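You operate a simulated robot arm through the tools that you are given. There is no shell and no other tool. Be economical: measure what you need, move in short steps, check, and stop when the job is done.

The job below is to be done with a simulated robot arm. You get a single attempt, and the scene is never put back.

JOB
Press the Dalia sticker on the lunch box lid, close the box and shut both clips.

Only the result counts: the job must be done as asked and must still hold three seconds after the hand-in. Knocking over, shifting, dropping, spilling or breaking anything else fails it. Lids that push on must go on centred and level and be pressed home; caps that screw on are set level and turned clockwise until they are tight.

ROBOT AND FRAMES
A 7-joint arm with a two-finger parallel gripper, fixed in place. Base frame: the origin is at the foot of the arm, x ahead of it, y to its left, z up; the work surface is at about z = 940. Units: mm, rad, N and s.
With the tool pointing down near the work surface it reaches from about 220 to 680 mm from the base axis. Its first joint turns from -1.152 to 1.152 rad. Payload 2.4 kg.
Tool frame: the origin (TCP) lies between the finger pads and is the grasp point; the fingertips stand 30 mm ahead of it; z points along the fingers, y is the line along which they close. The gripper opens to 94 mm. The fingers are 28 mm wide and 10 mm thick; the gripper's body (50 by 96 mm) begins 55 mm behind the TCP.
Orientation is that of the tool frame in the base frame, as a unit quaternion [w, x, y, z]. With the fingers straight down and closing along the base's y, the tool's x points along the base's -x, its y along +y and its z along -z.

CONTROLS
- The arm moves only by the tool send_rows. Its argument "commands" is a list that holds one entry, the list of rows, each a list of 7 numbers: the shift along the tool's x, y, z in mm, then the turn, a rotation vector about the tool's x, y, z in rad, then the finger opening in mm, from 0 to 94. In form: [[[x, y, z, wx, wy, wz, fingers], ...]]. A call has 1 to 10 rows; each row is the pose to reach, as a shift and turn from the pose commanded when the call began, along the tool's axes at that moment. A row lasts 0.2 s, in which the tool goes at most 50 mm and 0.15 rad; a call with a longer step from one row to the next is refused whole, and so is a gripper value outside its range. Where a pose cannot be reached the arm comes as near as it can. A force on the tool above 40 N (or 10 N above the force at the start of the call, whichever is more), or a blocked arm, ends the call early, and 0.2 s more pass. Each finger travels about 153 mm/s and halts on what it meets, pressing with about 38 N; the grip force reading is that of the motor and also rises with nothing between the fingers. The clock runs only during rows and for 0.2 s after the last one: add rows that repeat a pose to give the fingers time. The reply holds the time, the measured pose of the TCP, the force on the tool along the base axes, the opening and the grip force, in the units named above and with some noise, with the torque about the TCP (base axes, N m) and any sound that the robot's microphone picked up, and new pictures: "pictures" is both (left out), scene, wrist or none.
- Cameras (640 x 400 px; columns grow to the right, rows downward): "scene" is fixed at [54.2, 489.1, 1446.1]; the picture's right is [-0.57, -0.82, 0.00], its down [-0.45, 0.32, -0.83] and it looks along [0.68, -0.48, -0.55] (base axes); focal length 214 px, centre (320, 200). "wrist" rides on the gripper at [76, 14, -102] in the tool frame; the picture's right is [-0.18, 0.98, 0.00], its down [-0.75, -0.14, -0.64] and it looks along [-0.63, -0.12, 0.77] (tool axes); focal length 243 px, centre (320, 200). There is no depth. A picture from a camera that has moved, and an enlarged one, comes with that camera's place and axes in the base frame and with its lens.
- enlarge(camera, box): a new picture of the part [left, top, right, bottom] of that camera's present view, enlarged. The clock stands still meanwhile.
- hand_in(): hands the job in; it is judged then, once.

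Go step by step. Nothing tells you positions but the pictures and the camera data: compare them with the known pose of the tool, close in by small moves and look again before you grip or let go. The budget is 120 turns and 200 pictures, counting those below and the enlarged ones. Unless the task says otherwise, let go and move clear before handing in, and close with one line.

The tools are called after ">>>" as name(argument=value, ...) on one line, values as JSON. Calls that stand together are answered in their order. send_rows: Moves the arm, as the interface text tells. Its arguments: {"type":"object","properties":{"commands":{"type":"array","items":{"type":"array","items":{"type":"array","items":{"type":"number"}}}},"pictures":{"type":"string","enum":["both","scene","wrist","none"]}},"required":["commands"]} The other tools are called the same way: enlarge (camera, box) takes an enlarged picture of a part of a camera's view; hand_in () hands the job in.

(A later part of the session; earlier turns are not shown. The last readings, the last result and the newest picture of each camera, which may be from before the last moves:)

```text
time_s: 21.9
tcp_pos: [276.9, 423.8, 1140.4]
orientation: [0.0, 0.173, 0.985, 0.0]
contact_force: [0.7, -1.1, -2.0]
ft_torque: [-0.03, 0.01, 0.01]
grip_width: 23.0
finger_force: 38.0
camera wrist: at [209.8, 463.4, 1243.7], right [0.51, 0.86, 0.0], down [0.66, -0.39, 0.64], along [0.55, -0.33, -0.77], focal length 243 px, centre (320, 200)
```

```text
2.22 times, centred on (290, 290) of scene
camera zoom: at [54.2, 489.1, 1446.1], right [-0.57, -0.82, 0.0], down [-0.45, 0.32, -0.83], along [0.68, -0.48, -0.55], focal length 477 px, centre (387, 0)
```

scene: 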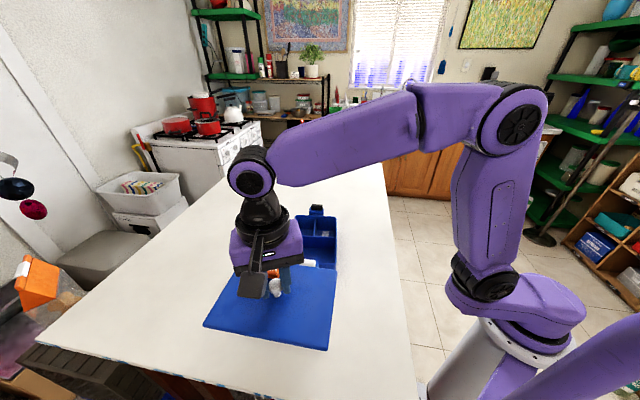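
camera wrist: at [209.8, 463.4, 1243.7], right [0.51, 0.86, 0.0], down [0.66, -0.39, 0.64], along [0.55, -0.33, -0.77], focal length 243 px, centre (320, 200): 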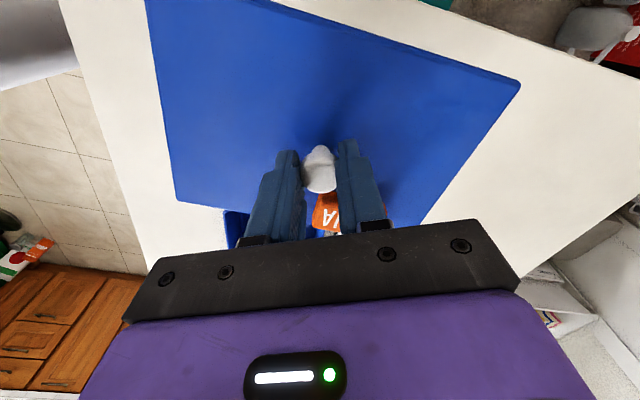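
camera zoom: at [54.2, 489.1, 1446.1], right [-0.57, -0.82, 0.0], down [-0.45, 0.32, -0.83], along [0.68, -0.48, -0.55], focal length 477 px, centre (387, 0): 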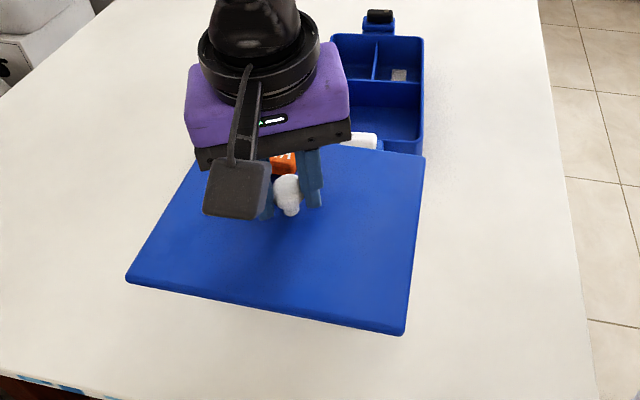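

The lid hangs level with no slip, and its centre is within 3 mm of the tool axis. I'll carry it over the box while turning by about +95°.

>>> send_rows(commands=[[[-22, -12, -5, 0, 0, -0.14, 10], [-45, -24, -10, 0, 0, -0.28, 10], [-68, -36, -10, 0, 0, -0.42, 10], [-90, -48, -10, 0, 0, -0.56, 10], [-113, -60, -10, 0, 0, -0.7, 10], [-136, -72, -10, 0, 0, -0.84, 10], [-158, -84, -10, 0, 0, -0.98, 10], [-181, -96, -10, 0, 0, -1.12, 10], [-203, -108, -10, 0, 0, -1.26, 10], [-225.9, -120.5, -10, 0, 0, -1.4, 10]]], pictures="both")

```text
time_s: 24.1
tcp_pos: [448.1, 233.0, 1148.4]
orientation: [0.0, -0.503, 0.864, 0.0]
contact_force: [-0.1, 0.5, -0.9]
ft_torque: [-0.02, -0.02, -0.01]
grip_width: 23.6
finger_force: 38.1
camera wrist: at [397.8, 173.9, 1252.8], right [-0.76, 0.65, 0.0], down [0.5, 0.58, 0.64], along [0.42, 0.49, -0.77], focal length 243 px, centre (320, 200)
```

scene: 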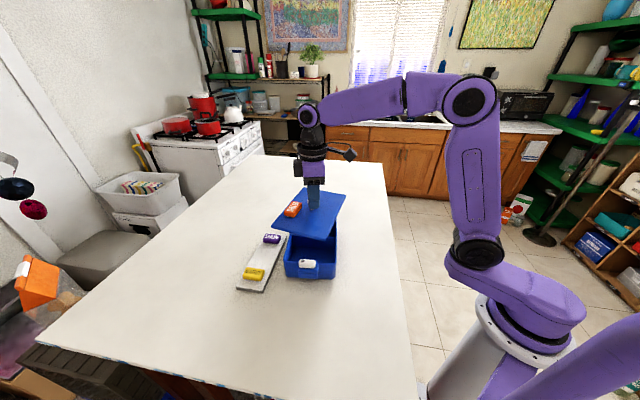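
wrist: 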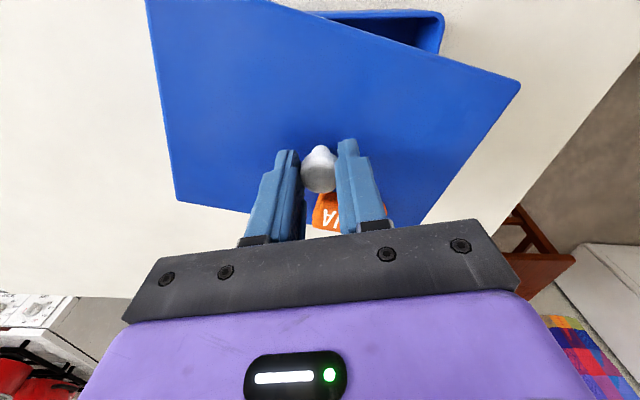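

No slip. I'll turn the last 15° and descend to about 40 mm above the rim to check alignment.

>>> send_rows(commands=[[[0, 0, 10, 0, 0, -0.13, 10], [0, 0, 25, 0, 0, -0.262, 10], [0, 0, 38, 0, 0, -0.262, 10], [0, 0, 38, 0, 0, -0.262, 10]]], pictures="both")

>>> enlarge(camera="scene", box=[260, 180, 360, 290])

```text
time_s: 25.1
tcp_pos: [447.9, 233.5, 1110.6]
orientation: [-0.001, -0.611, 0.791, 0.001]
contact_force: [-0.1, 0.5, -0.9]
ft_torque: [-0.05, 0.02, 0.02]
grip_width: 23.1
finger_force: 37.9
camera wrist: at [414.3, 163.5, 1214.2], right [-0.9, 0.43, 0.0], down [0.33, 0.69, 0.64], along [0.27, 0.58, -0.77], focal length 243 px, centre (320, 200)
```

scene: 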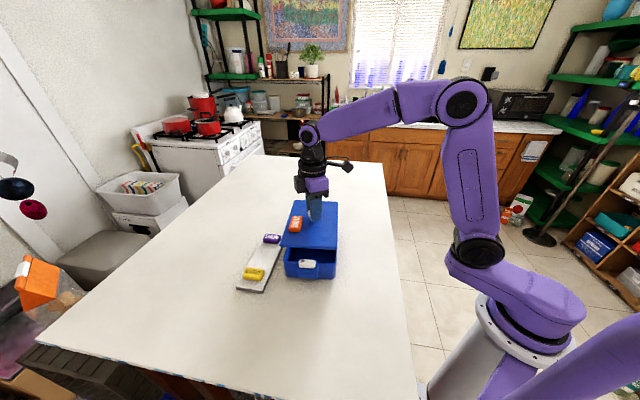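
wrist: 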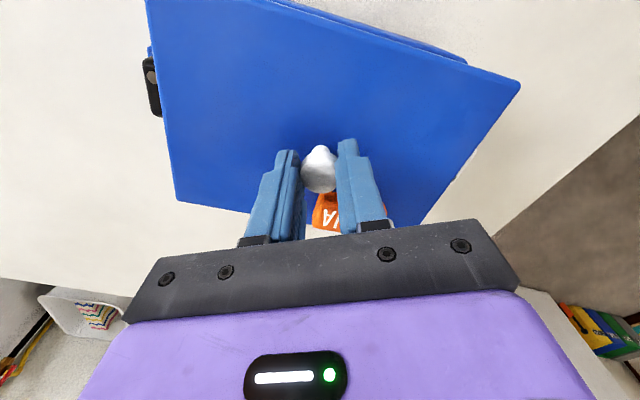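

```text
3.64 times, centred on (310, 235) of scene
camera zoom: at [54.2, 489.1, 1446.1], right [-0.57, -0.82, 0.0], down [-0.45, 0.32, -0.83], along [0.68, -0.48, -0.55], focal length 780 px, centre (356, 73)
```

zoom: 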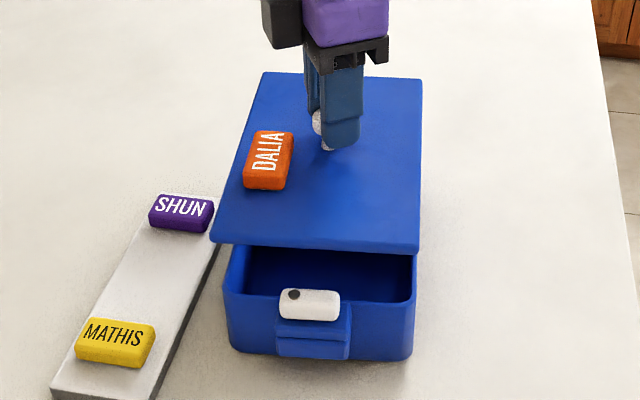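

The lid and box agree to within about 2 mm and 1°. I'll lower to just above the rim and check again.

>>> send_rows(commands=[[[0, 0, 15, 0, 0, 0, 10], [0, 0, 30, 0, 0, 0, 10], [0, 0, 36, 0, 0, 0, 10], [0, 0, 36, 0, 0, 0, 10]]], pictures="wrist")

>>> enlarge(camera="scene", box=[260, 190, 350, 290])

>>> enlarge(camera="wrist", box=[100, 0, 540, 240])

```text
time_s: 26.1
tcp_pos: [447.6, 231.9, 1075.3]
orientation: [0.0, -0.61, 0.793, 0.001]
contact_force: [-0.5, 0.1, -1.3]
ft_torque: [0.0, 0.0, -0.02]
grip_width: 23.7
finger_force: 37.8
camera wrist: at [414.2, 163.3, 1178.4], right [-0.9, 0.43, 0.0], down [0.33, 0.69, 0.64], along [0.27, 0.58, -0.77], focal length 243 px, centre (320, 200)
```

wrist: 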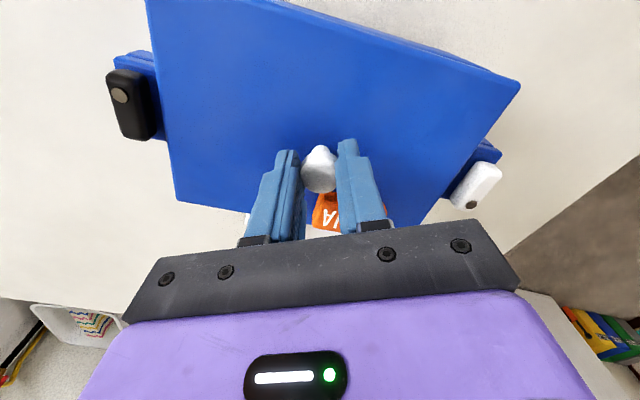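

```text
4.00 times, centred on (305, 240) of scene
camera zoom: at [54.2, 489.1, 1446.1], right [-0.57, -0.82, 0.0], down [-0.45, 0.32, -0.83], along [0.68, -0.48, -0.55], focal length 858 px, centre (380, 40)
```

zoom: 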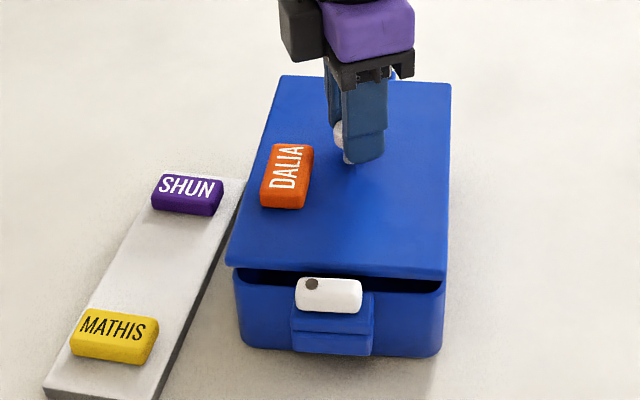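

```text
1.45 times, centred on (320, 120) of wrist
camera zoom: at [414.2, 163.3, 1178.4], right [-0.9, 0.43, 0.0], down [0.33, 0.69, 0.64], along [0.27, 0.58, -0.77], focal length 353 px, centre (320, 316)
```

zoom: 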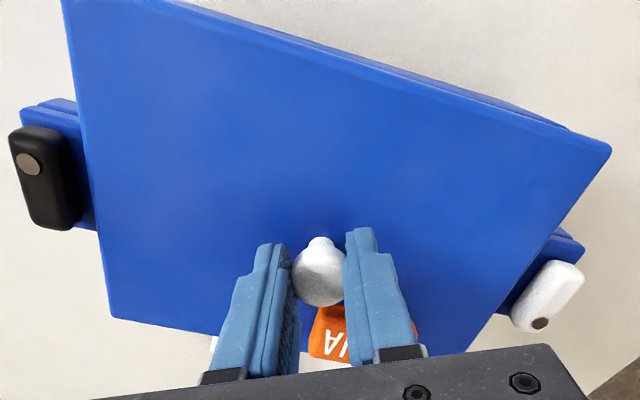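

The clip pivots' midpoint and the lid centre agree to about 1 mm, so the lid is centred. I'll lower it into contact.

>>> send_rows(commands=[[[0, 0, 4, 0, 0, 0, 10], [0, 0, 7, 0, 0, 0, 10], [0, 0, 9, 0, 0, 0, 10], [0, 0, 11, 0, 0, 0, 10], [0, 0, 13, 0, 0, 0, 10], [0, 0, 15, 0, 0, 0, 10]]], pictures="wrist")

>>> enlarge(camera="scene", box=[260, 190, 350, 290])

```text
time_s: 27.6
tcp_pos: [447.4, 234.3, 1061.9]
orientation: [0.003, -0.61, 0.792, 0.0]
contact_force: [-6.5, 0.8, 39.4]
ft_torque: [0.18, 0.16, 0.03]
grip_width: 23.5
finger_force: 37.9
camera wrist: at [413.9, 164.0, 1165.0], right [-0.9, 0.43, 0.0], down [0.33, 0.69, 0.65], along [0.28, 0.58, -0.76], focal length 243 px, centre (320, 200)
```

wrist: 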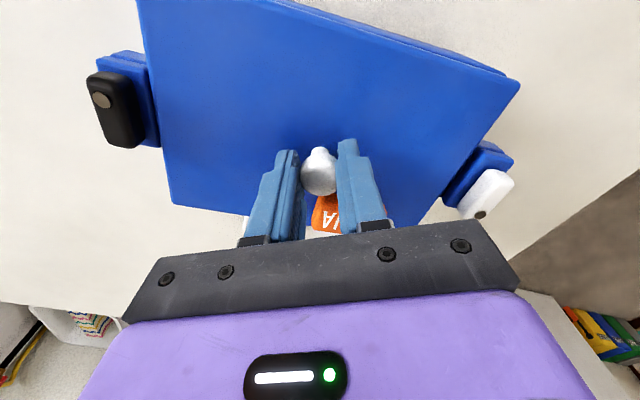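

```text
4.00 times, centred on (305, 240) of scene
camera zoom: at [53.4, 488.8, 1446.2], right [-0.57, -0.82, 0.0], down [-0.45, 0.32, -0.83], along [0.68, -0.48, -0.55], focal length 858 px, centre (380, 40)
```

zoom: 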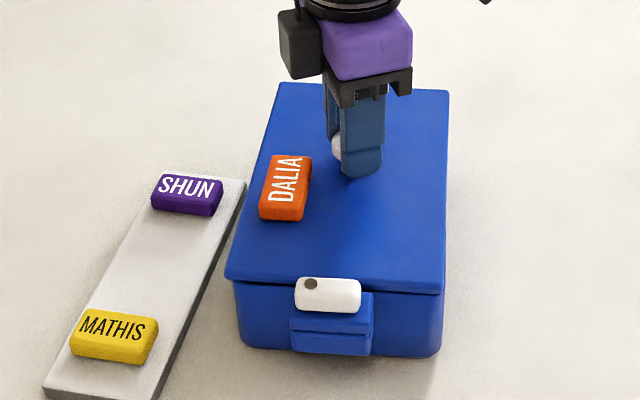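

Contact at 39 N. I'll check the seating closely.

>>> enlarge(camera="scene", box=[285, 245, 345, 285])

>>> enlarge(camera="wrist", box=[80, 0, 330, 230])

>>> enlarge(camera="wrist", box=[380, 20, 540, 230])

```text
10.00 times, centred on (315, 265) of scene
camera zoom: at [53.4, 488.8, 1446.2], right [-0.57, -0.82, 0.0], down [-0.45, 0.32, -0.83], along [0.68, -0.48, -0.55], focal length 2145 px, centre (370, -450)
```

zoom: 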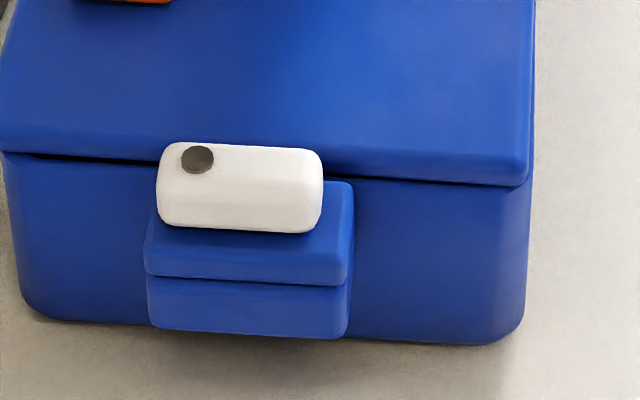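

```text
1.74 times, centred on (205, 115) of wrist
camera zoom: at [413.9, 164.0, 1165.0], right [-0.9, 0.43, 0.0], down [0.33, 0.69, 0.65], along [0.28, 0.58, -0.76], focal length 422 px, centre (520, 348)
```

zoom: 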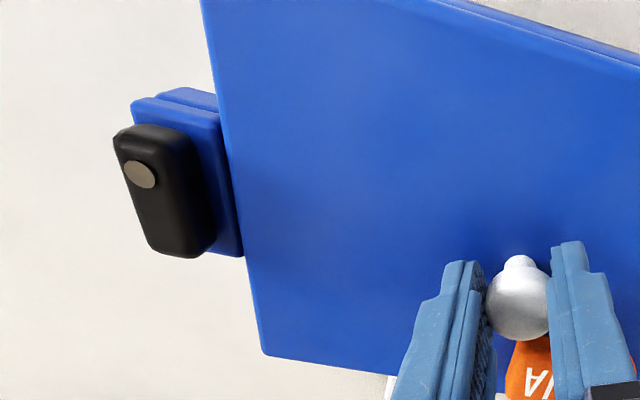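

```text
1.90 times, centred on (460, 125) of wrist
camera zoom: at [413.9, 164.0, 1165.0], right [-0.9, 0.43, 0.0], down [0.33, 0.69, 0.65], along [0.28, 0.58, -0.76], focal length 462 px, centre (53, 343)
```

zoom: 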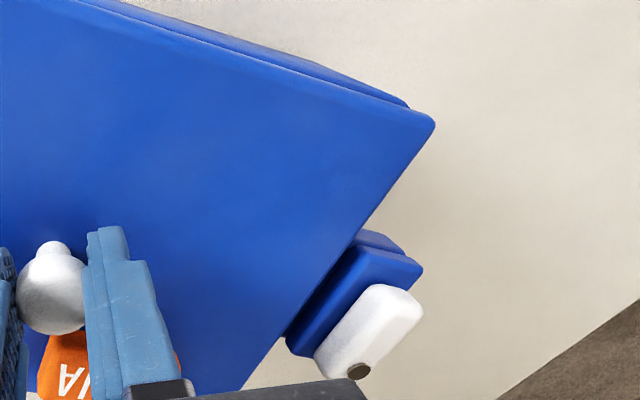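

The lid appears seated all round. I'll release the knob and then press on it from above to bring it home.

>>> send_rows(commands=[[[0, 0, 0, 0, 0, 0, 30], [0, 0, 0, 0, 0, 0, 50], [0, 0, 0, 0, 0, 0, 50]]], pictures="none")

>>> send_rows(commands=[[[0, 0, -30, 0, 0, 0, 50], [0, 0, -60, 0, 0, 0, 50], [0, 0, -60, 0, 0, 0, 10], [0, 0, -60, 0, 0, 0, 0], [0, 0, -60, 0, 0, 0, 0]]], pictures="both")

>>> enlarge(camera="scene", box=[270, 190, 350, 290])

```text
time_s: 28.4
tcp_pos: [448.0, 232.0, 1059.0]
orientation: [-0.001, -0.61, 0.792, 0.001]
contact_force: [0.2, -0.4, 0.2]
ft_torque: [0.01, 0.0, 0.02]
grip_width: 50.0
finger_force: 0.2
```

```text
time_s: 29.6
tcp_pos: [449.3, 232.3, 1120.7]
orientation: [0.0, -0.61, 0.792, 0.001]
contact_force: [0.6, -0.5, -1.0]
ft_torque: [0.01, -0.02, 0.02]
grip_width: 0.2
finger_force: 32.8
camera wrist: at [414.8, 163.7, 1223.2], right [-0.9, 0.43, 0.0], down [0.33, 0.69, 0.64], along [0.27, 0.58, -0.77], focal length 243 px, centre (320, 200)
```

scene: 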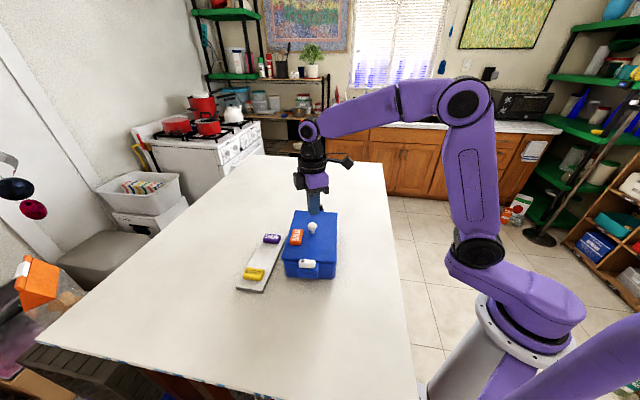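
wrist: 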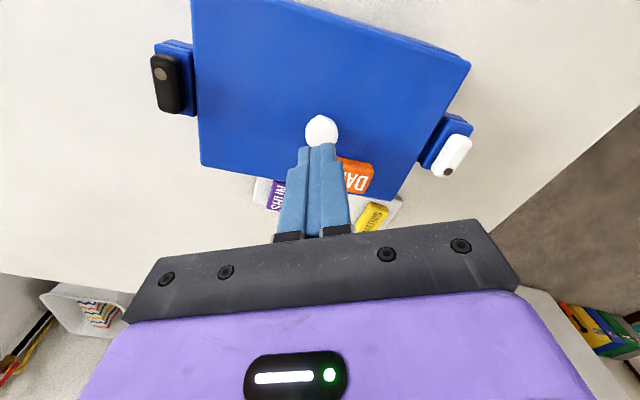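

```text
4.00 times, centred on (310, 240) of scene
camera zoom: at [54.2, 489.1, 1446.1], right [-0.57, -0.82, 0.0], down [-0.45, 0.32, -0.83], along [0.68, -0.48, -0.55], focal length 858 px, centre (360, 40)
```

zoom: 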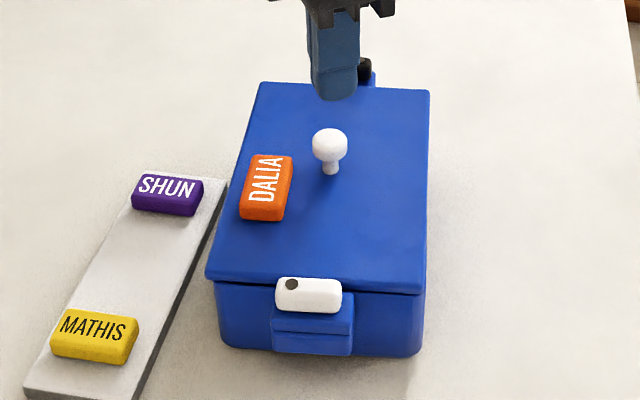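

I'll press down on the knob with the closed fingertips.

>>> send_rows(commands=[[[-2, 0, 20, 0, 0, 0, 0], [-2, 0, 32, 0, 0, 0, 0], [-2, 0, 36, 0, 0, 0, 0], [-2, 0, 39, 0, 0, 0, 0], [-2, 0, 41, 0, 0, 0, 0], [-2, 0, 43, 0, 0, 0, 0], [-2, 0, 45, 0, 0, 0, 0], [-2, 0, 45, 0, 0, 0, 0]]], pictures="wrist")

>>> enlarge(camera="scene", box=[285, 245, 345, 285])

```text
time_s: 30.9
tcp_pos: [449.2, 235.3, 1081.7]
orientation: [0.003, -0.611, 0.791, 0.0]
contact_force: [-4.2, -1.6, 8.2]
ft_torque: [-0.1, 0.09, 0.0]
grip_width: 0.0
finger_force: 32.8
stopped in row 6: the force on the tool passed its limit (the readings are from after the stop); the commanded pose is now the measured one
camera wrist: at [414.6, 165.3, 1185.2], right [-0.9, 0.43, 0.0], down [0.33, 0.69, 0.65], along [0.28, 0.58, -0.76], focal length 243 px, centre (320, 200)
```

wrist: 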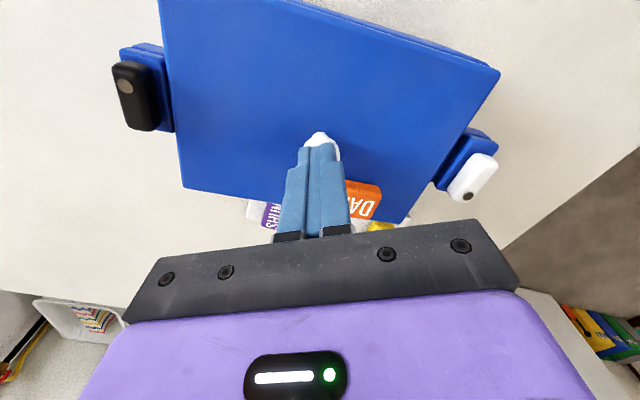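

```text
10.00 times, centred on (315, 265) of scene
camera zoom: at [54.0, 489.0, 1446.1], right [-0.57, -0.82, 0.0], down [-0.45, 0.32, -0.83], along [0.68, -0.48, -0.55], focal length 2145 px, centre (370, -450)
```

zoom: 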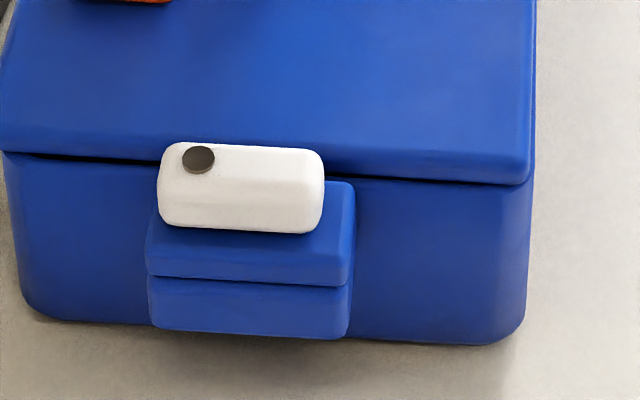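

The lid is home. To shut the white clip I'll push its free end inward in an arc around its pivot with the closed fingers. First I'll move to a start point outside the clip, staying high.

>>> send_rows(commands=[[[0, 0, -25, 0, 0, 0, 0], [0, 0, -50, 0, 0, 0, 0], [-9, 28, -50, 0, 0, 0.1, 0], [-18, 56, -50, 0, 0, 0.2, 0], [-27, 85, -50, 0, 0, 0.3, 0], [-36, 113, -50, 0, 0, 0.4, 0], [-44.5, 141.4, -50, 0, 0, 0.424, 0], [-44.5, 141.4, -50, 0, 0, 0.424, 0]]], pictures="both")

>>> enlarge(camera="scene", box=[270, 200, 350, 290])

```text
time_s: 32.7
tcp_pos: [324.3, 314.1, 1130.2]
orientation: [0.002, -0.43, 0.903, 0.0]
contact_force: [0.2, 0.0, 0.5]
ft_torque: [0.01, -0.02, 0.03]
grip_width: 0.0
finger_force: 32.8
camera wrist: at [263.0, 264.5, 1233.5], right [-0.65, 0.76, 0.0], down [0.58, 0.49, 0.65], along [0.49, 0.42, -0.76], focal length 243 px, centre (320, 200)
```

scene: 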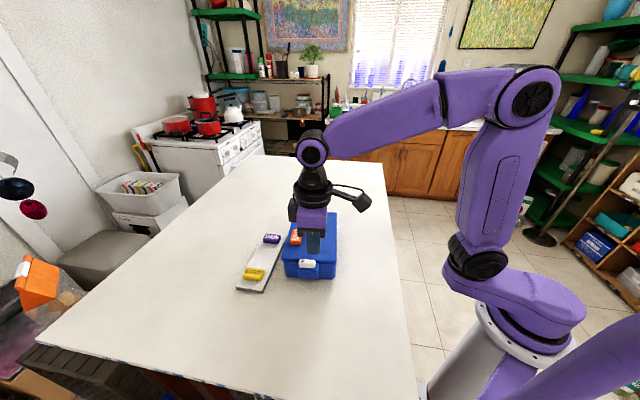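
wrist: 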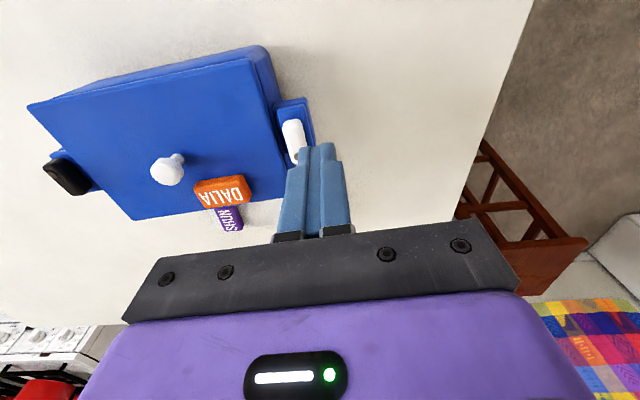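

```text
4.44 times, centred on (310, 245) of scene
camera zoom: at [54.2, 489.1, 1446.1], right [-0.57, -0.82, 0.0], down [-0.45, 0.32, -0.83], along [0.68, -0.48, -0.55], focal length 953 px, centre (364, 0)
```

zoom: 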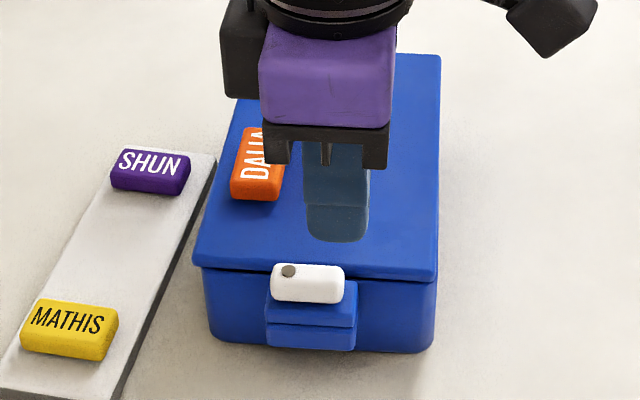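

The start position is right. I'll move 4 mm further out, descend so the tips are at about z 1033, and verify.

>>> send_rows(commands=[[[0, 4, 25, 0, 0, 0, 0], [0, 4, 50, 0, 0, 0, 0], [0, 4, 60, 0, 0, 0, 0], [0, 4, 67, 0, 0, 0, 0], [0, 4, 67, 0, 0, 0, 0]]], pictures="wrist")

>>> enlarge(camera="scene", box=[270, 220, 350, 290])

>>> enlarge(camera="wrist", box=[220, 60, 380, 220])

```text
time_s: 33.9
tcp_pos: [319.8, 316.8, 1064.3]
orientation: [0.002, -0.43, 0.903, 0.0]
contact_force: [-0.2, 0.4, 0.1]
ft_torque: [-0.02, 0.03, 0.0]
grip_width: 0.0
finger_force: 32.8
camera wrist: at [260.2, 266.6, 1167.0], right [-0.65, 0.76, 0.0], down [0.58, 0.49, 0.65], along [0.49, 0.42, -0.76], focal length 243 px, centre (320, 200)
```

wrist: 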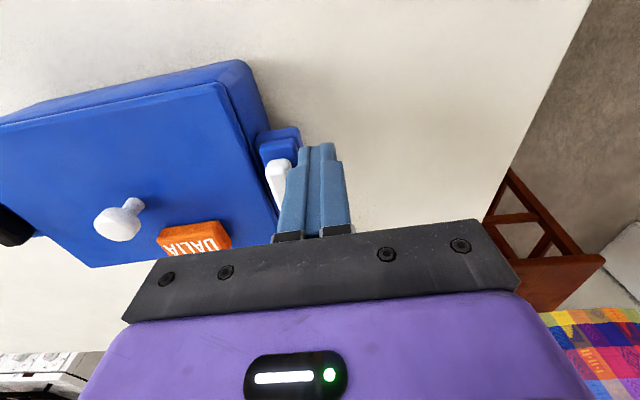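

```text
5.71 times, centred on (310, 255) of scene
camera zoom: at [54.2, 489.1, 1446.1], right [-0.57, -0.82, 0.0], down [-0.45, 0.32, -0.83], along [0.68, -0.48, -0.55], focal length 1226 px, centre (377, -114)
```

zoom: 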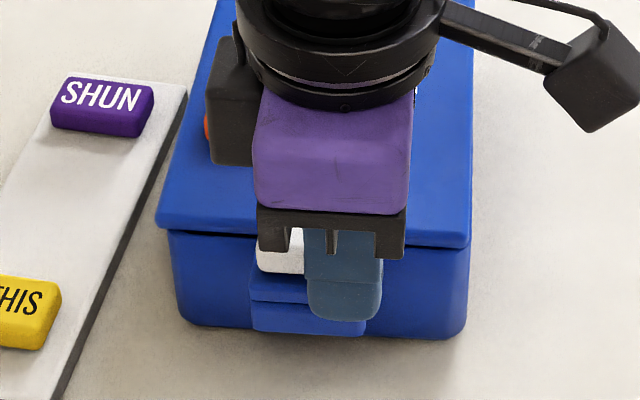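

```text
2.50 times, centred on (300, 140) of wrist
camera zoom: at [260.2, 266.6, 1167.0], right [-0.65, 0.76, 0.0], down [0.58, 0.49, 0.65], along [0.49, 0.42, -0.76], focal length 606 px, centre (370, 350)
```

zoom: 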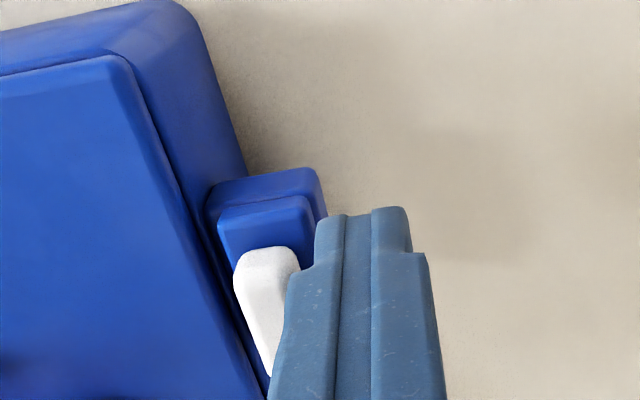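

I'll sweep through the first half of the arc.

>>> send_rows(commands=[[[0, -6, 0, 0, 0, 0, 0], [0, -12, 0, 0, 0, 0, 0], [3, -18, 0, 0, 0, 0, 0], [5, -23, 0, 0, 0, 0, 0], [4, -29, 0, 0, 0, 0, 0], [1.5, -34, 0, 0, 0, 0, 0], [1.5, -34, 0, 0, 0, 0, 0]]], pictures="wrist")

>>> enlarge(camera="scene", box=[270, 220, 350, 290])

>>> enlarge(camera="wrist", box=[220, 60, 380, 220])

```text
time_s: 35.5
tcp_pos: [347.0, 293.7, 1064.3]
orientation: [0.003, -0.429, 0.903, 0.0]
contact_force: [-0.2, -0.3, 0.2]
ft_torque: [0.01, 0.06, -0.02]
grip_width: 0.0
finger_force: 33.5
camera wrist: at [286.2, 244.1, 1167.5], right [-0.65, 0.76, 0.0], down [0.58, 0.49, 0.65], along [0.49, 0.42, -0.76], focal length 243 px, centre (320, 200)
```

wrist: 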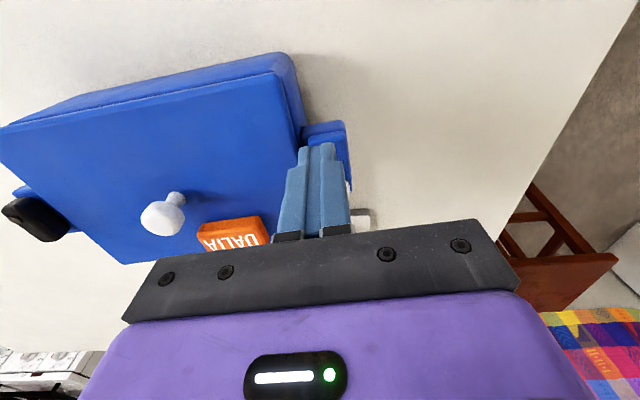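

```text
5.71 times, centred on (310, 255) of scene
camera zoom: at [54.2, 489.1, 1446.1], right [-0.57, -0.82, 0.0], down [-0.45, 0.32, -0.83], along [0.68, -0.48, -0.55], focal length 1226 px, centre (377, -114)
```

zoom: 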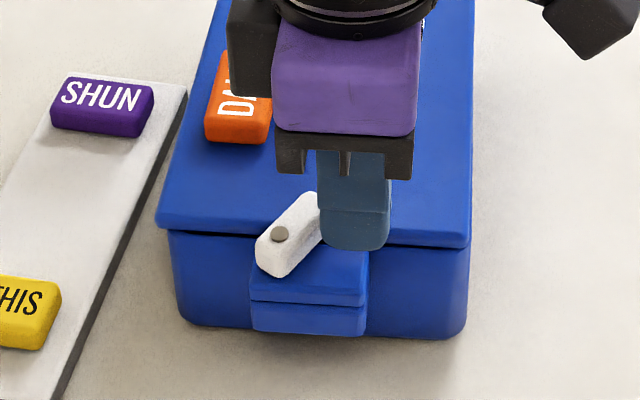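

```text
2.50 times, centred on (300, 140) of wrist
camera zoom: at [286.2, 244.1, 1167.5], right [-0.65, 0.76, 0.0], down [0.58, 0.49, 0.65], along [0.49, 0.42, -0.76], focal length 606 px, centre (370, 350)
```

zoom: 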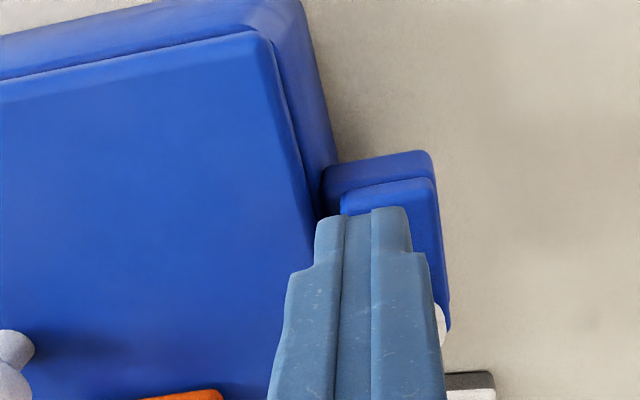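

The clip is swinging freely, about 60° so far. I'll finish the arc.

>>> send_rows(commands=[[[-4, -4, 0, 0, 0, 0, 0], [-8, -7, 0, 0, 0, 0, 0], [-11, -9, 0, 0, 0, 0, 0], [-14, -10, 0, 0, 0, 0, 0], [-16, -10, 0, 0, 0, 0, 0], [-16, -10, 0, 0, 0, 0, 0]]], pictures="none")

>>> enlarge(camera="scene", box=[270, 220, 350, 290])

```text
time_s: 36.9
tcp_pos: [364.0, 299.8, 1064.0]
orientation: [0.002, -0.431, 0.903, 0.0]
contact_force: [-1.1, -3.1, 0.6]
ft_torque: [-0.07, 0.02, 0.02]
grip_width: 0.0
finger_force: 32.6
```

```text
5.71 times, centred on (310, 255) of scene
camera zoom: at [54.2, 489.0, 1446.1], right [-0.57, -0.82, 0.0], down [-0.45, 0.32, -0.83], along [0.68, -0.48, -0.55], focal length 1226 px, centre (377, -114)
```

zoom: 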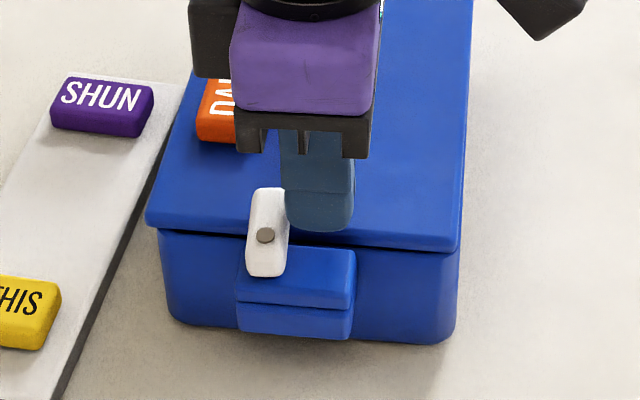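

The white clip is across the lid, but the box nudged by about 2 mm at the end stop. I'll back off sideways and lift.

>>> send_rows(commands=[[[10, 0, 0, 0, 0, 0, 0], [10, 0, -20, 0, 0, 0, 0], [10, 0, -60, 0, 0, 0, 0], [10, -30, -90, 0, 0, 0, 0], [10, -70, -90, 0, 0, 0, 0], [10, -70, -90, 0, 0, 0, 0]]], pictures="both")

>>> enlarge(camera="scene", box=[260, 195, 350, 290])

>>> enlarge(camera="wrist", box=[60, 0, 480, 240])

```text
time_s: 38.3
tcp_pos: [410.8, 247.1, 1152.1]
orientation: [0.003, -0.43, 0.903, 0.0]
contact_force: [0.2, 0.7, 0.9]
ft_torque: [0.03, -0.01, -0.03]
grip_width: 0.1
finger_force: 32.9
camera wrist: at [350.6, 198.0, 1256.5], right [-0.65, 0.76, 0.0], down [0.58, 0.49, 0.65], along [0.49, 0.42, -0.76], focal length 243 px, centre (320, 200)
```

scene: 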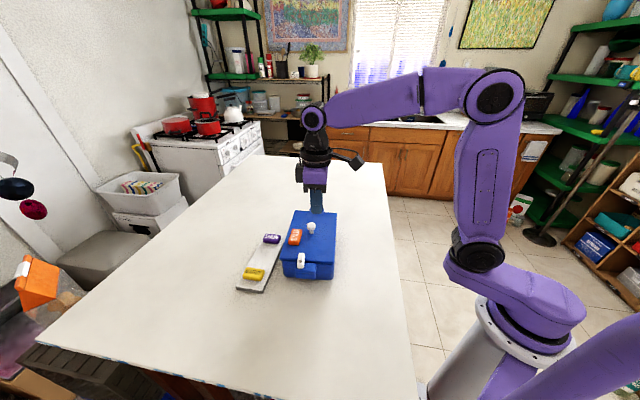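
wrist: 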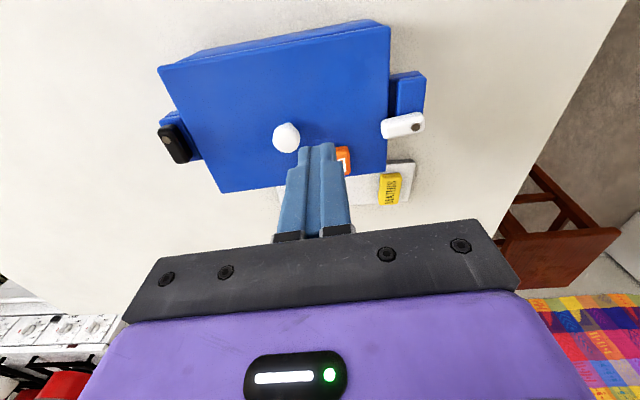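

```text
4.21 times, centred on (305, 242) of scene
camera zoom: at [54.2, 489.1, 1446.1], right [-0.57, -0.82, 0.0], down [-0.45, 0.32, -0.83], along [0.68, -0.48, -0.55], focal length 903 px, centre (383, 21)
```

zoom: 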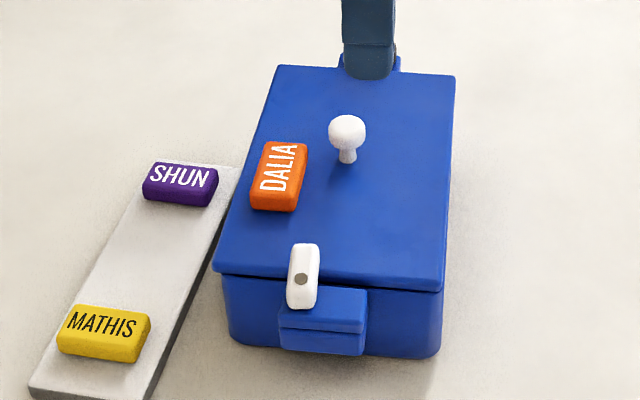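

```text
1.52 times, centred on (270, 120) of wrist
camera zoom: at [350.6, 198.0, 1256.5], right [-0.65, 0.76, 0.0], down [0.58, 0.49, 0.65], along [0.49, 0.42, -0.76], focal length 370 px, centre (396, 322)
```

zoom: 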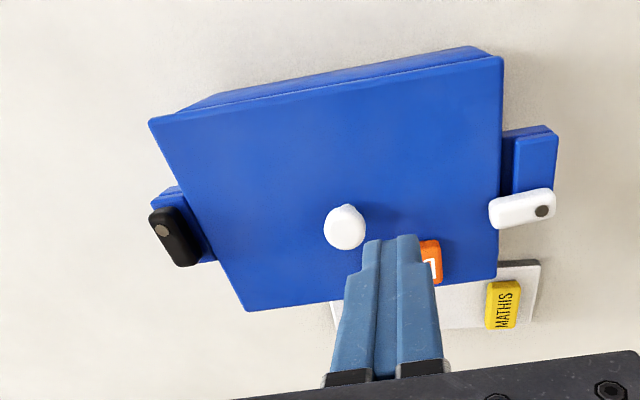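

The white clip is shut. The box now sits at about (451, 239.5), -40.8°. The black pivot is at about (528, 154). I'll move to the mirrored start point outside the black clip.

>>> send_rows(commands=[[[-5, -30, 0, 0, 0, 0, 0], [-10, -60, 0, 0, 0, 0, 0], [-16, -90, 0, 0, 0, 0.03, 0], [-21, -120, 0, 0, 0, 0.03, 0], [-26, -150, 0, 0, 0, 0.03, 0], [-31.2, -180, 0, 0, 0, 0.03, 0], [-31.2, -180, 20, 0, 0, 0.03, 0], [-31.2, -180, 20, 0, 0, 0.03, 0]]], pictures="both")

>>> enlarge(camera="scene", box=[270, 170, 360, 260])

>>> enlarge(camera="wrist", box=[220, 0, 440, 200])

```text
time_s: 40.1
tcp_pos: [570.7, 159.0, 1134.6]
orientation: [0.002, -0.416, 0.909, 0.001]
contact_force: [0.3, 0.8, -0.7]
ft_torque: [0.01, 0.01, -0.01]
grip_width: 0.0
finger_force: 32.7
camera wrist: at [509.4, 111.1, 1237.8], right [-0.62, 0.78, 0.0], down [0.6, 0.48, 0.65], along [0.5, 0.4, -0.76], focal length 243 px, centre (320, 200)
```

scene: 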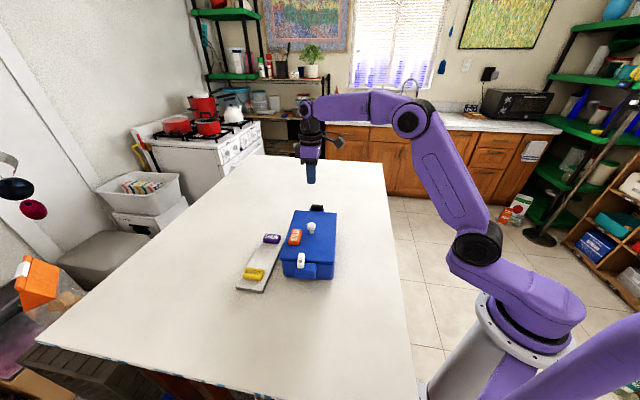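
wrist: 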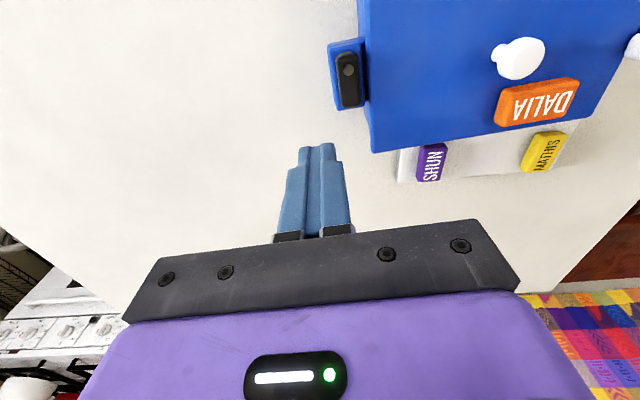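

```text
4.44 times, centred on (315, 215) of scene
camera zoom: at [54.2, 489.1, 1446.1], right [-0.57, -0.82, 0.0], down [-0.45, 0.32, -0.83], along [0.68, -0.48, -0.55], focal length 953 px, centre (342, 133)
```

zoom: 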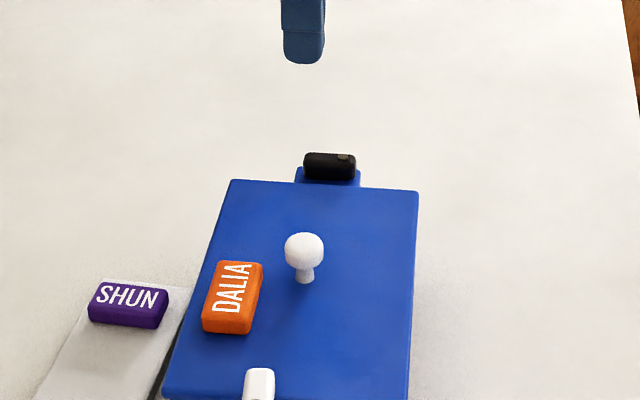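

```text
2.00 times, centred on (330, 100) of wrist
camera zoom: at [509.4, 111.1, 1237.8], right [-0.62, 0.78, 0.0], down [0.6, 0.48, 0.65], along [0.5, 0.4, -0.76], focal length 485 px, centre (300, 400)
```

zoom: 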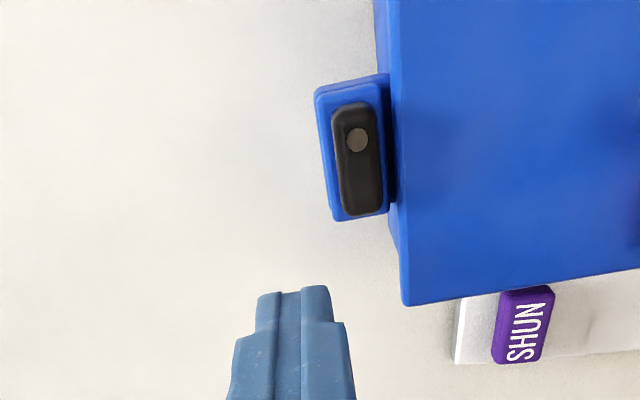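

The geometry checks out, with about an 8 mm gap. I'll shift 5 mm and descend to tip height of about 1034.

>>> send_rows(commands=[[[5, 0, 25, 0, 0, 0, 0], [5, 0, 50, 0, 0, 0, 0], [5, 0, 70, 0, 0, 0, 0], [5, 0, 70, 0, 0, 0, 0]]], pictures="wrist")

>>> enlarge(camera="wrist", box=[240, 40, 440, 200])

>>> enlarge(camera="scene", box=[290, 180, 350, 230])

```text
time_s: 41.1
tcp_pos: [567.3, 155.8, 1063.9]
orientation: [0.003, -0.416, 0.909, 0.001]
contact_force: [1.5, 0.3, -0.1]
ft_torque: [0.0, 0.02, 0.02]
grip_width: 0.0
finger_force: 33.2
camera wrist: at [506.1, 107.0, 1167.4], right [-0.62, 0.78, 0.0], down [0.6, 0.48, 0.65], along [0.5, 0.4, -0.76], focal length 243 px, centre (320, 200)
```

wrist: 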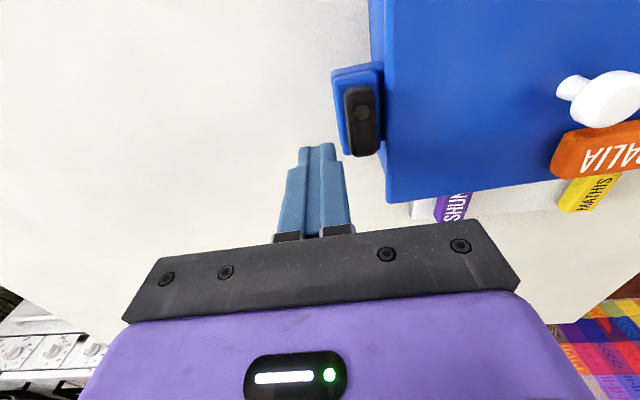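

```text
2.50 times, centred on (340, 120) of wrist
camera zoom: at [506.1, 107.0, 1167.4], right [-0.62, 0.78, 0.0], down [0.6, 0.48, 0.65], along [0.5, 0.4, -0.76], focal length 606 px, centre (270, 400)
```

zoom: 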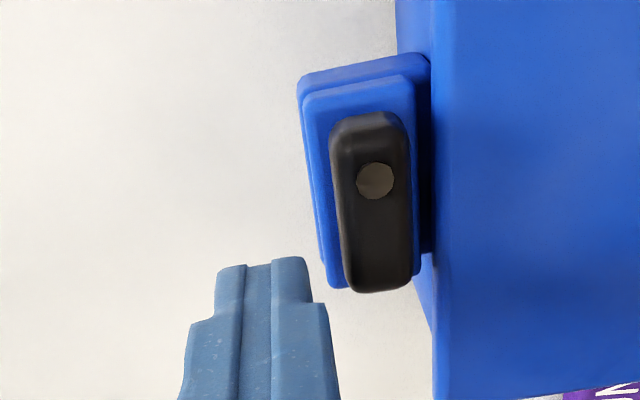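

```text
8.00 times, centred on (320, 205) of scene
camera zoom: at [54.2, 489.1, 1446.1], right [-0.57, -0.82, 0.0], down [-0.45, 0.32, -0.83], along [0.68, -0.48, -0.55], focal length 1716 px, centre (320, 160)
```

zoom: 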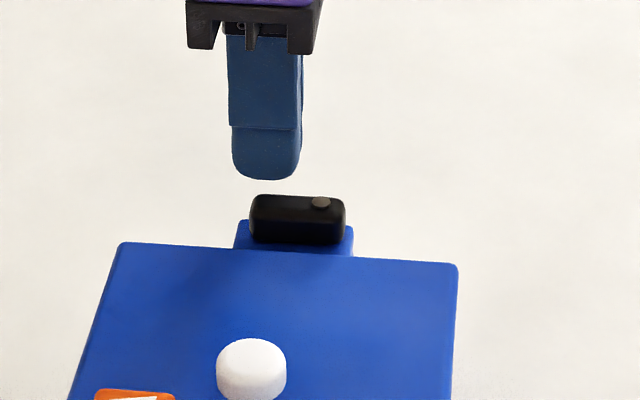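

Positions match the plan. I'll sweep the first part of the arc.

>>> send_rows(commands=[[[-1, 7, 0, 0, 0, 0, 0], [-4, 13, 0, 0, 0, 0, 0], [-6, 19, 0, 0, 0, 0, 0], [-6, 25, 0, 0, 0, 0, 0], [-4, 30, 0, 0, 0, 0, 0], [-2, 33, 0, 0, 0, 0, 0], [-2, 33, 0, 0, 0, 0, 0]]], pictures="wrist")

>>> enlarge(camera="wrist", box=[240, 40, 440, 200])

>>> enlarge(camera="scene", box=[290, 180, 350, 230])

```text
time_s: 42.7
tcp_pos: [544.0, 179.3, 1064.8]
orientation: [0.003, -0.416, 0.91, 0.001]
contact_force: [0.4, 0.1, 0.0]
ft_torque: [0.0, 0.01, -0.03]
grip_width: 0.2
finger_force: 33.5
camera wrist: at [482.8, 130.6, 1167.5], right [-0.62, 0.78, 0.0], down [0.6, 0.48, 0.65], along [0.5, 0.4, -0.76], focal length 243 px, centre (320, 200)
```

wrist: 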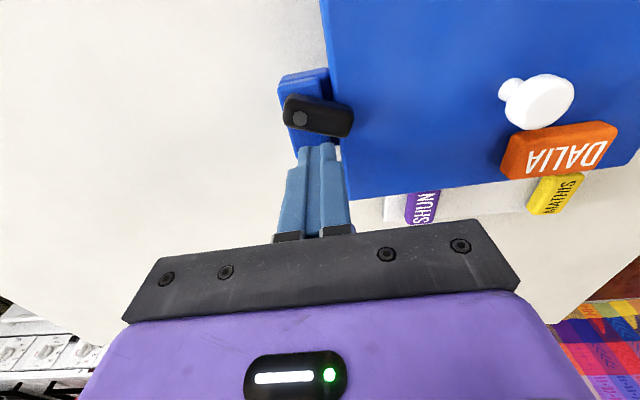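

```text
2.50 times, centred on (340, 120) of wrist
camera zoom: at [482.8, 130.6, 1167.5], right [-0.62, 0.78, 0.0], down [0.6, 0.48, 0.65], along [0.5, 0.4, -0.76], focal length 606 px, centre (270, 400)
```

zoom: 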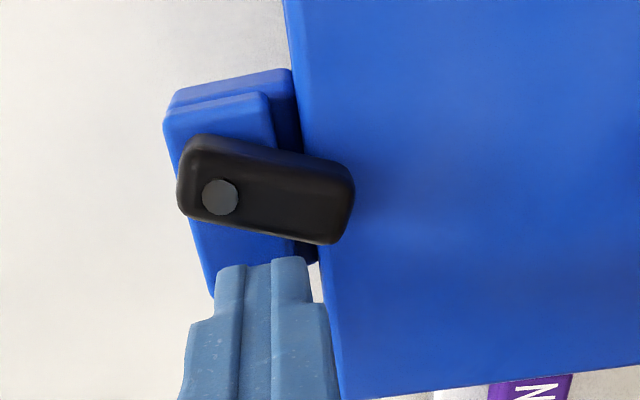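

```text
8.00 times, centred on (320, 205) of scene
camera zoom: at [54.2, 489.1, 1446.1], right [-0.57, -0.82, 0.0], down [-0.45, 0.32, -0.83], along [0.68, -0.48, -0.55], focal length 1716 px, centre (320, 160)
```

zoom: 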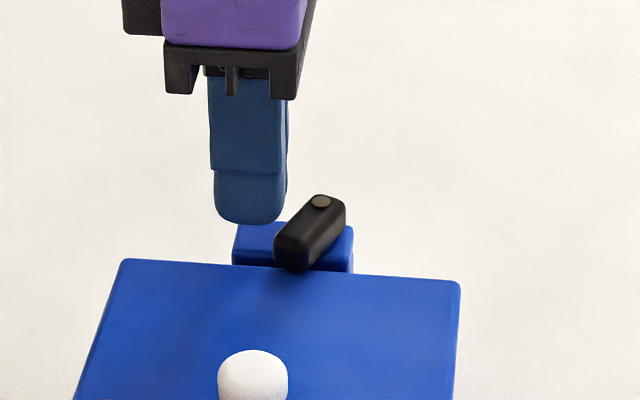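

The clip is about 65° round, but the lid's back edge seems to have moved in the scene view. I'll check the whole box before continuing.

>>> enlarge(camera="scene", box=[260, 195, 350, 290])

>>> enlarge(camera="scene", box=[285, 245, 345, 285])

```text
4.21 times, centred on (305, 242) of scene
camera zoom: at [54.2, 489.1, 1446.1], right [-0.57, -0.82, 0.0], down [-0.45, 0.32, -0.83], along [0.68, -0.48, -0.55], focal length 903 px, centre (383, 21)
```

zoom: 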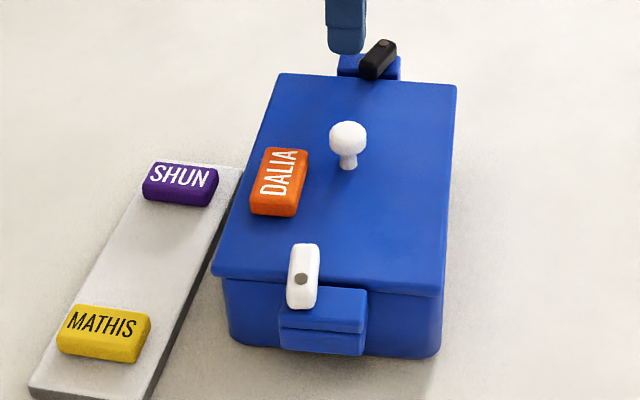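

```text
10.00 times, centred on (315, 265) of scene
camera zoom: at [54.2, 489.1, 1446.1], right [-0.57, -0.82, 0.0], down [-0.45, 0.32, -0.83], along [0.68, -0.48, -0.55], focal length 2145 px, centre (370, -450)
```

zoom: 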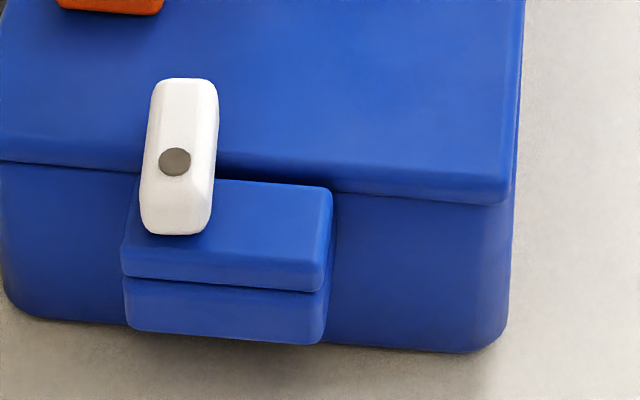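

The lid's back edge has dropped about 7 mm: it was slightly proud there and is now seated lower. The box itself hasn't moved. I'll finish the black clip gently.

>>> send_rows(commands=[[[1.5, 2, 0, 0, 0, 0, 0], [3, 4, 0, 0, 0, 0, 0], [4.5, 6, 0, 0, 0, 0, 0], [5.5, 8, 0, 0, 0, 0, 0], [6.5, 9, 0, 0, 0, 0, 0], [6.5, 9, 0, 0, 0, 0, 0]]], pictures="wrist")

>>> enlarge(camera="wrist", box=[220, 20, 480, 200])

>>> enlarge(camera="scene", box=[260, 195, 350, 290])

```text
time_s: 44.1
tcp_pos: [532.4, 178.8, 1065.2]
orientation: [0.003, -0.416, 0.909, 0.001]
contact_force: [-0.8, 0.3, -0.5]
ft_torque: [0.02, 0.0, 0.0]
grip_width: 0.0
finger_force: 33.3
camera wrist: at [471.7, 131.4, 1167.6], right [-0.62, 0.78, 0.0], down [0.6, 0.48, 0.65], along [0.5, 0.4, -0.76], focal length 243 px, centre (320, 200)
```

wrist: 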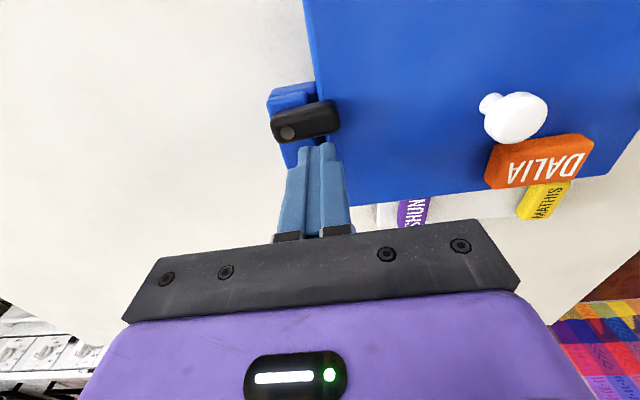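

```text
2.22 times, centred on (350, 110) of wrist
camera zoom: at [471.7, 131.4, 1167.6], right [-0.62, 0.78, 0.0], down [0.6, 0.48, 0.65], along [0.5, 0.4, -0.76], focal length 539 px, centre (253, 400)
```

zoom: 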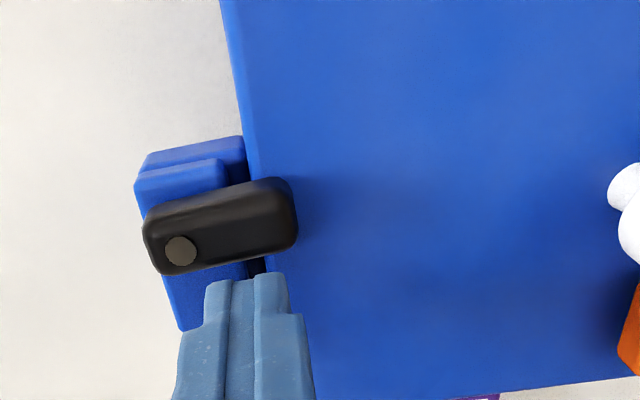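

```text
4.21 times, centred on (305, 242) of scene
camera zoom: at [54.2, 489.1, 1446.1], right [-0.57, -0.82, 0.0], down [-0.45, 0.32, -0.83], along [0.68, -0.48, -0.55], focal length 903 px, centre (383, 21)
```

zoom: 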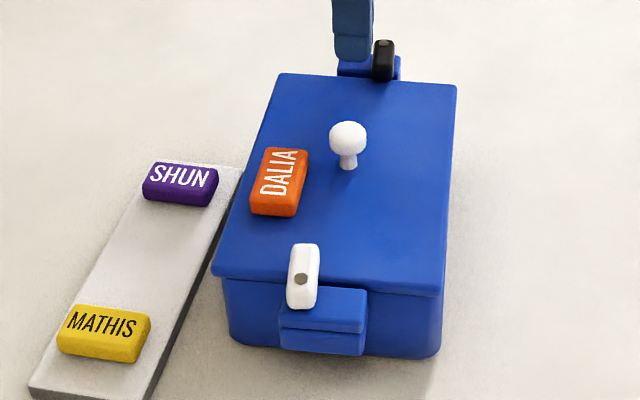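

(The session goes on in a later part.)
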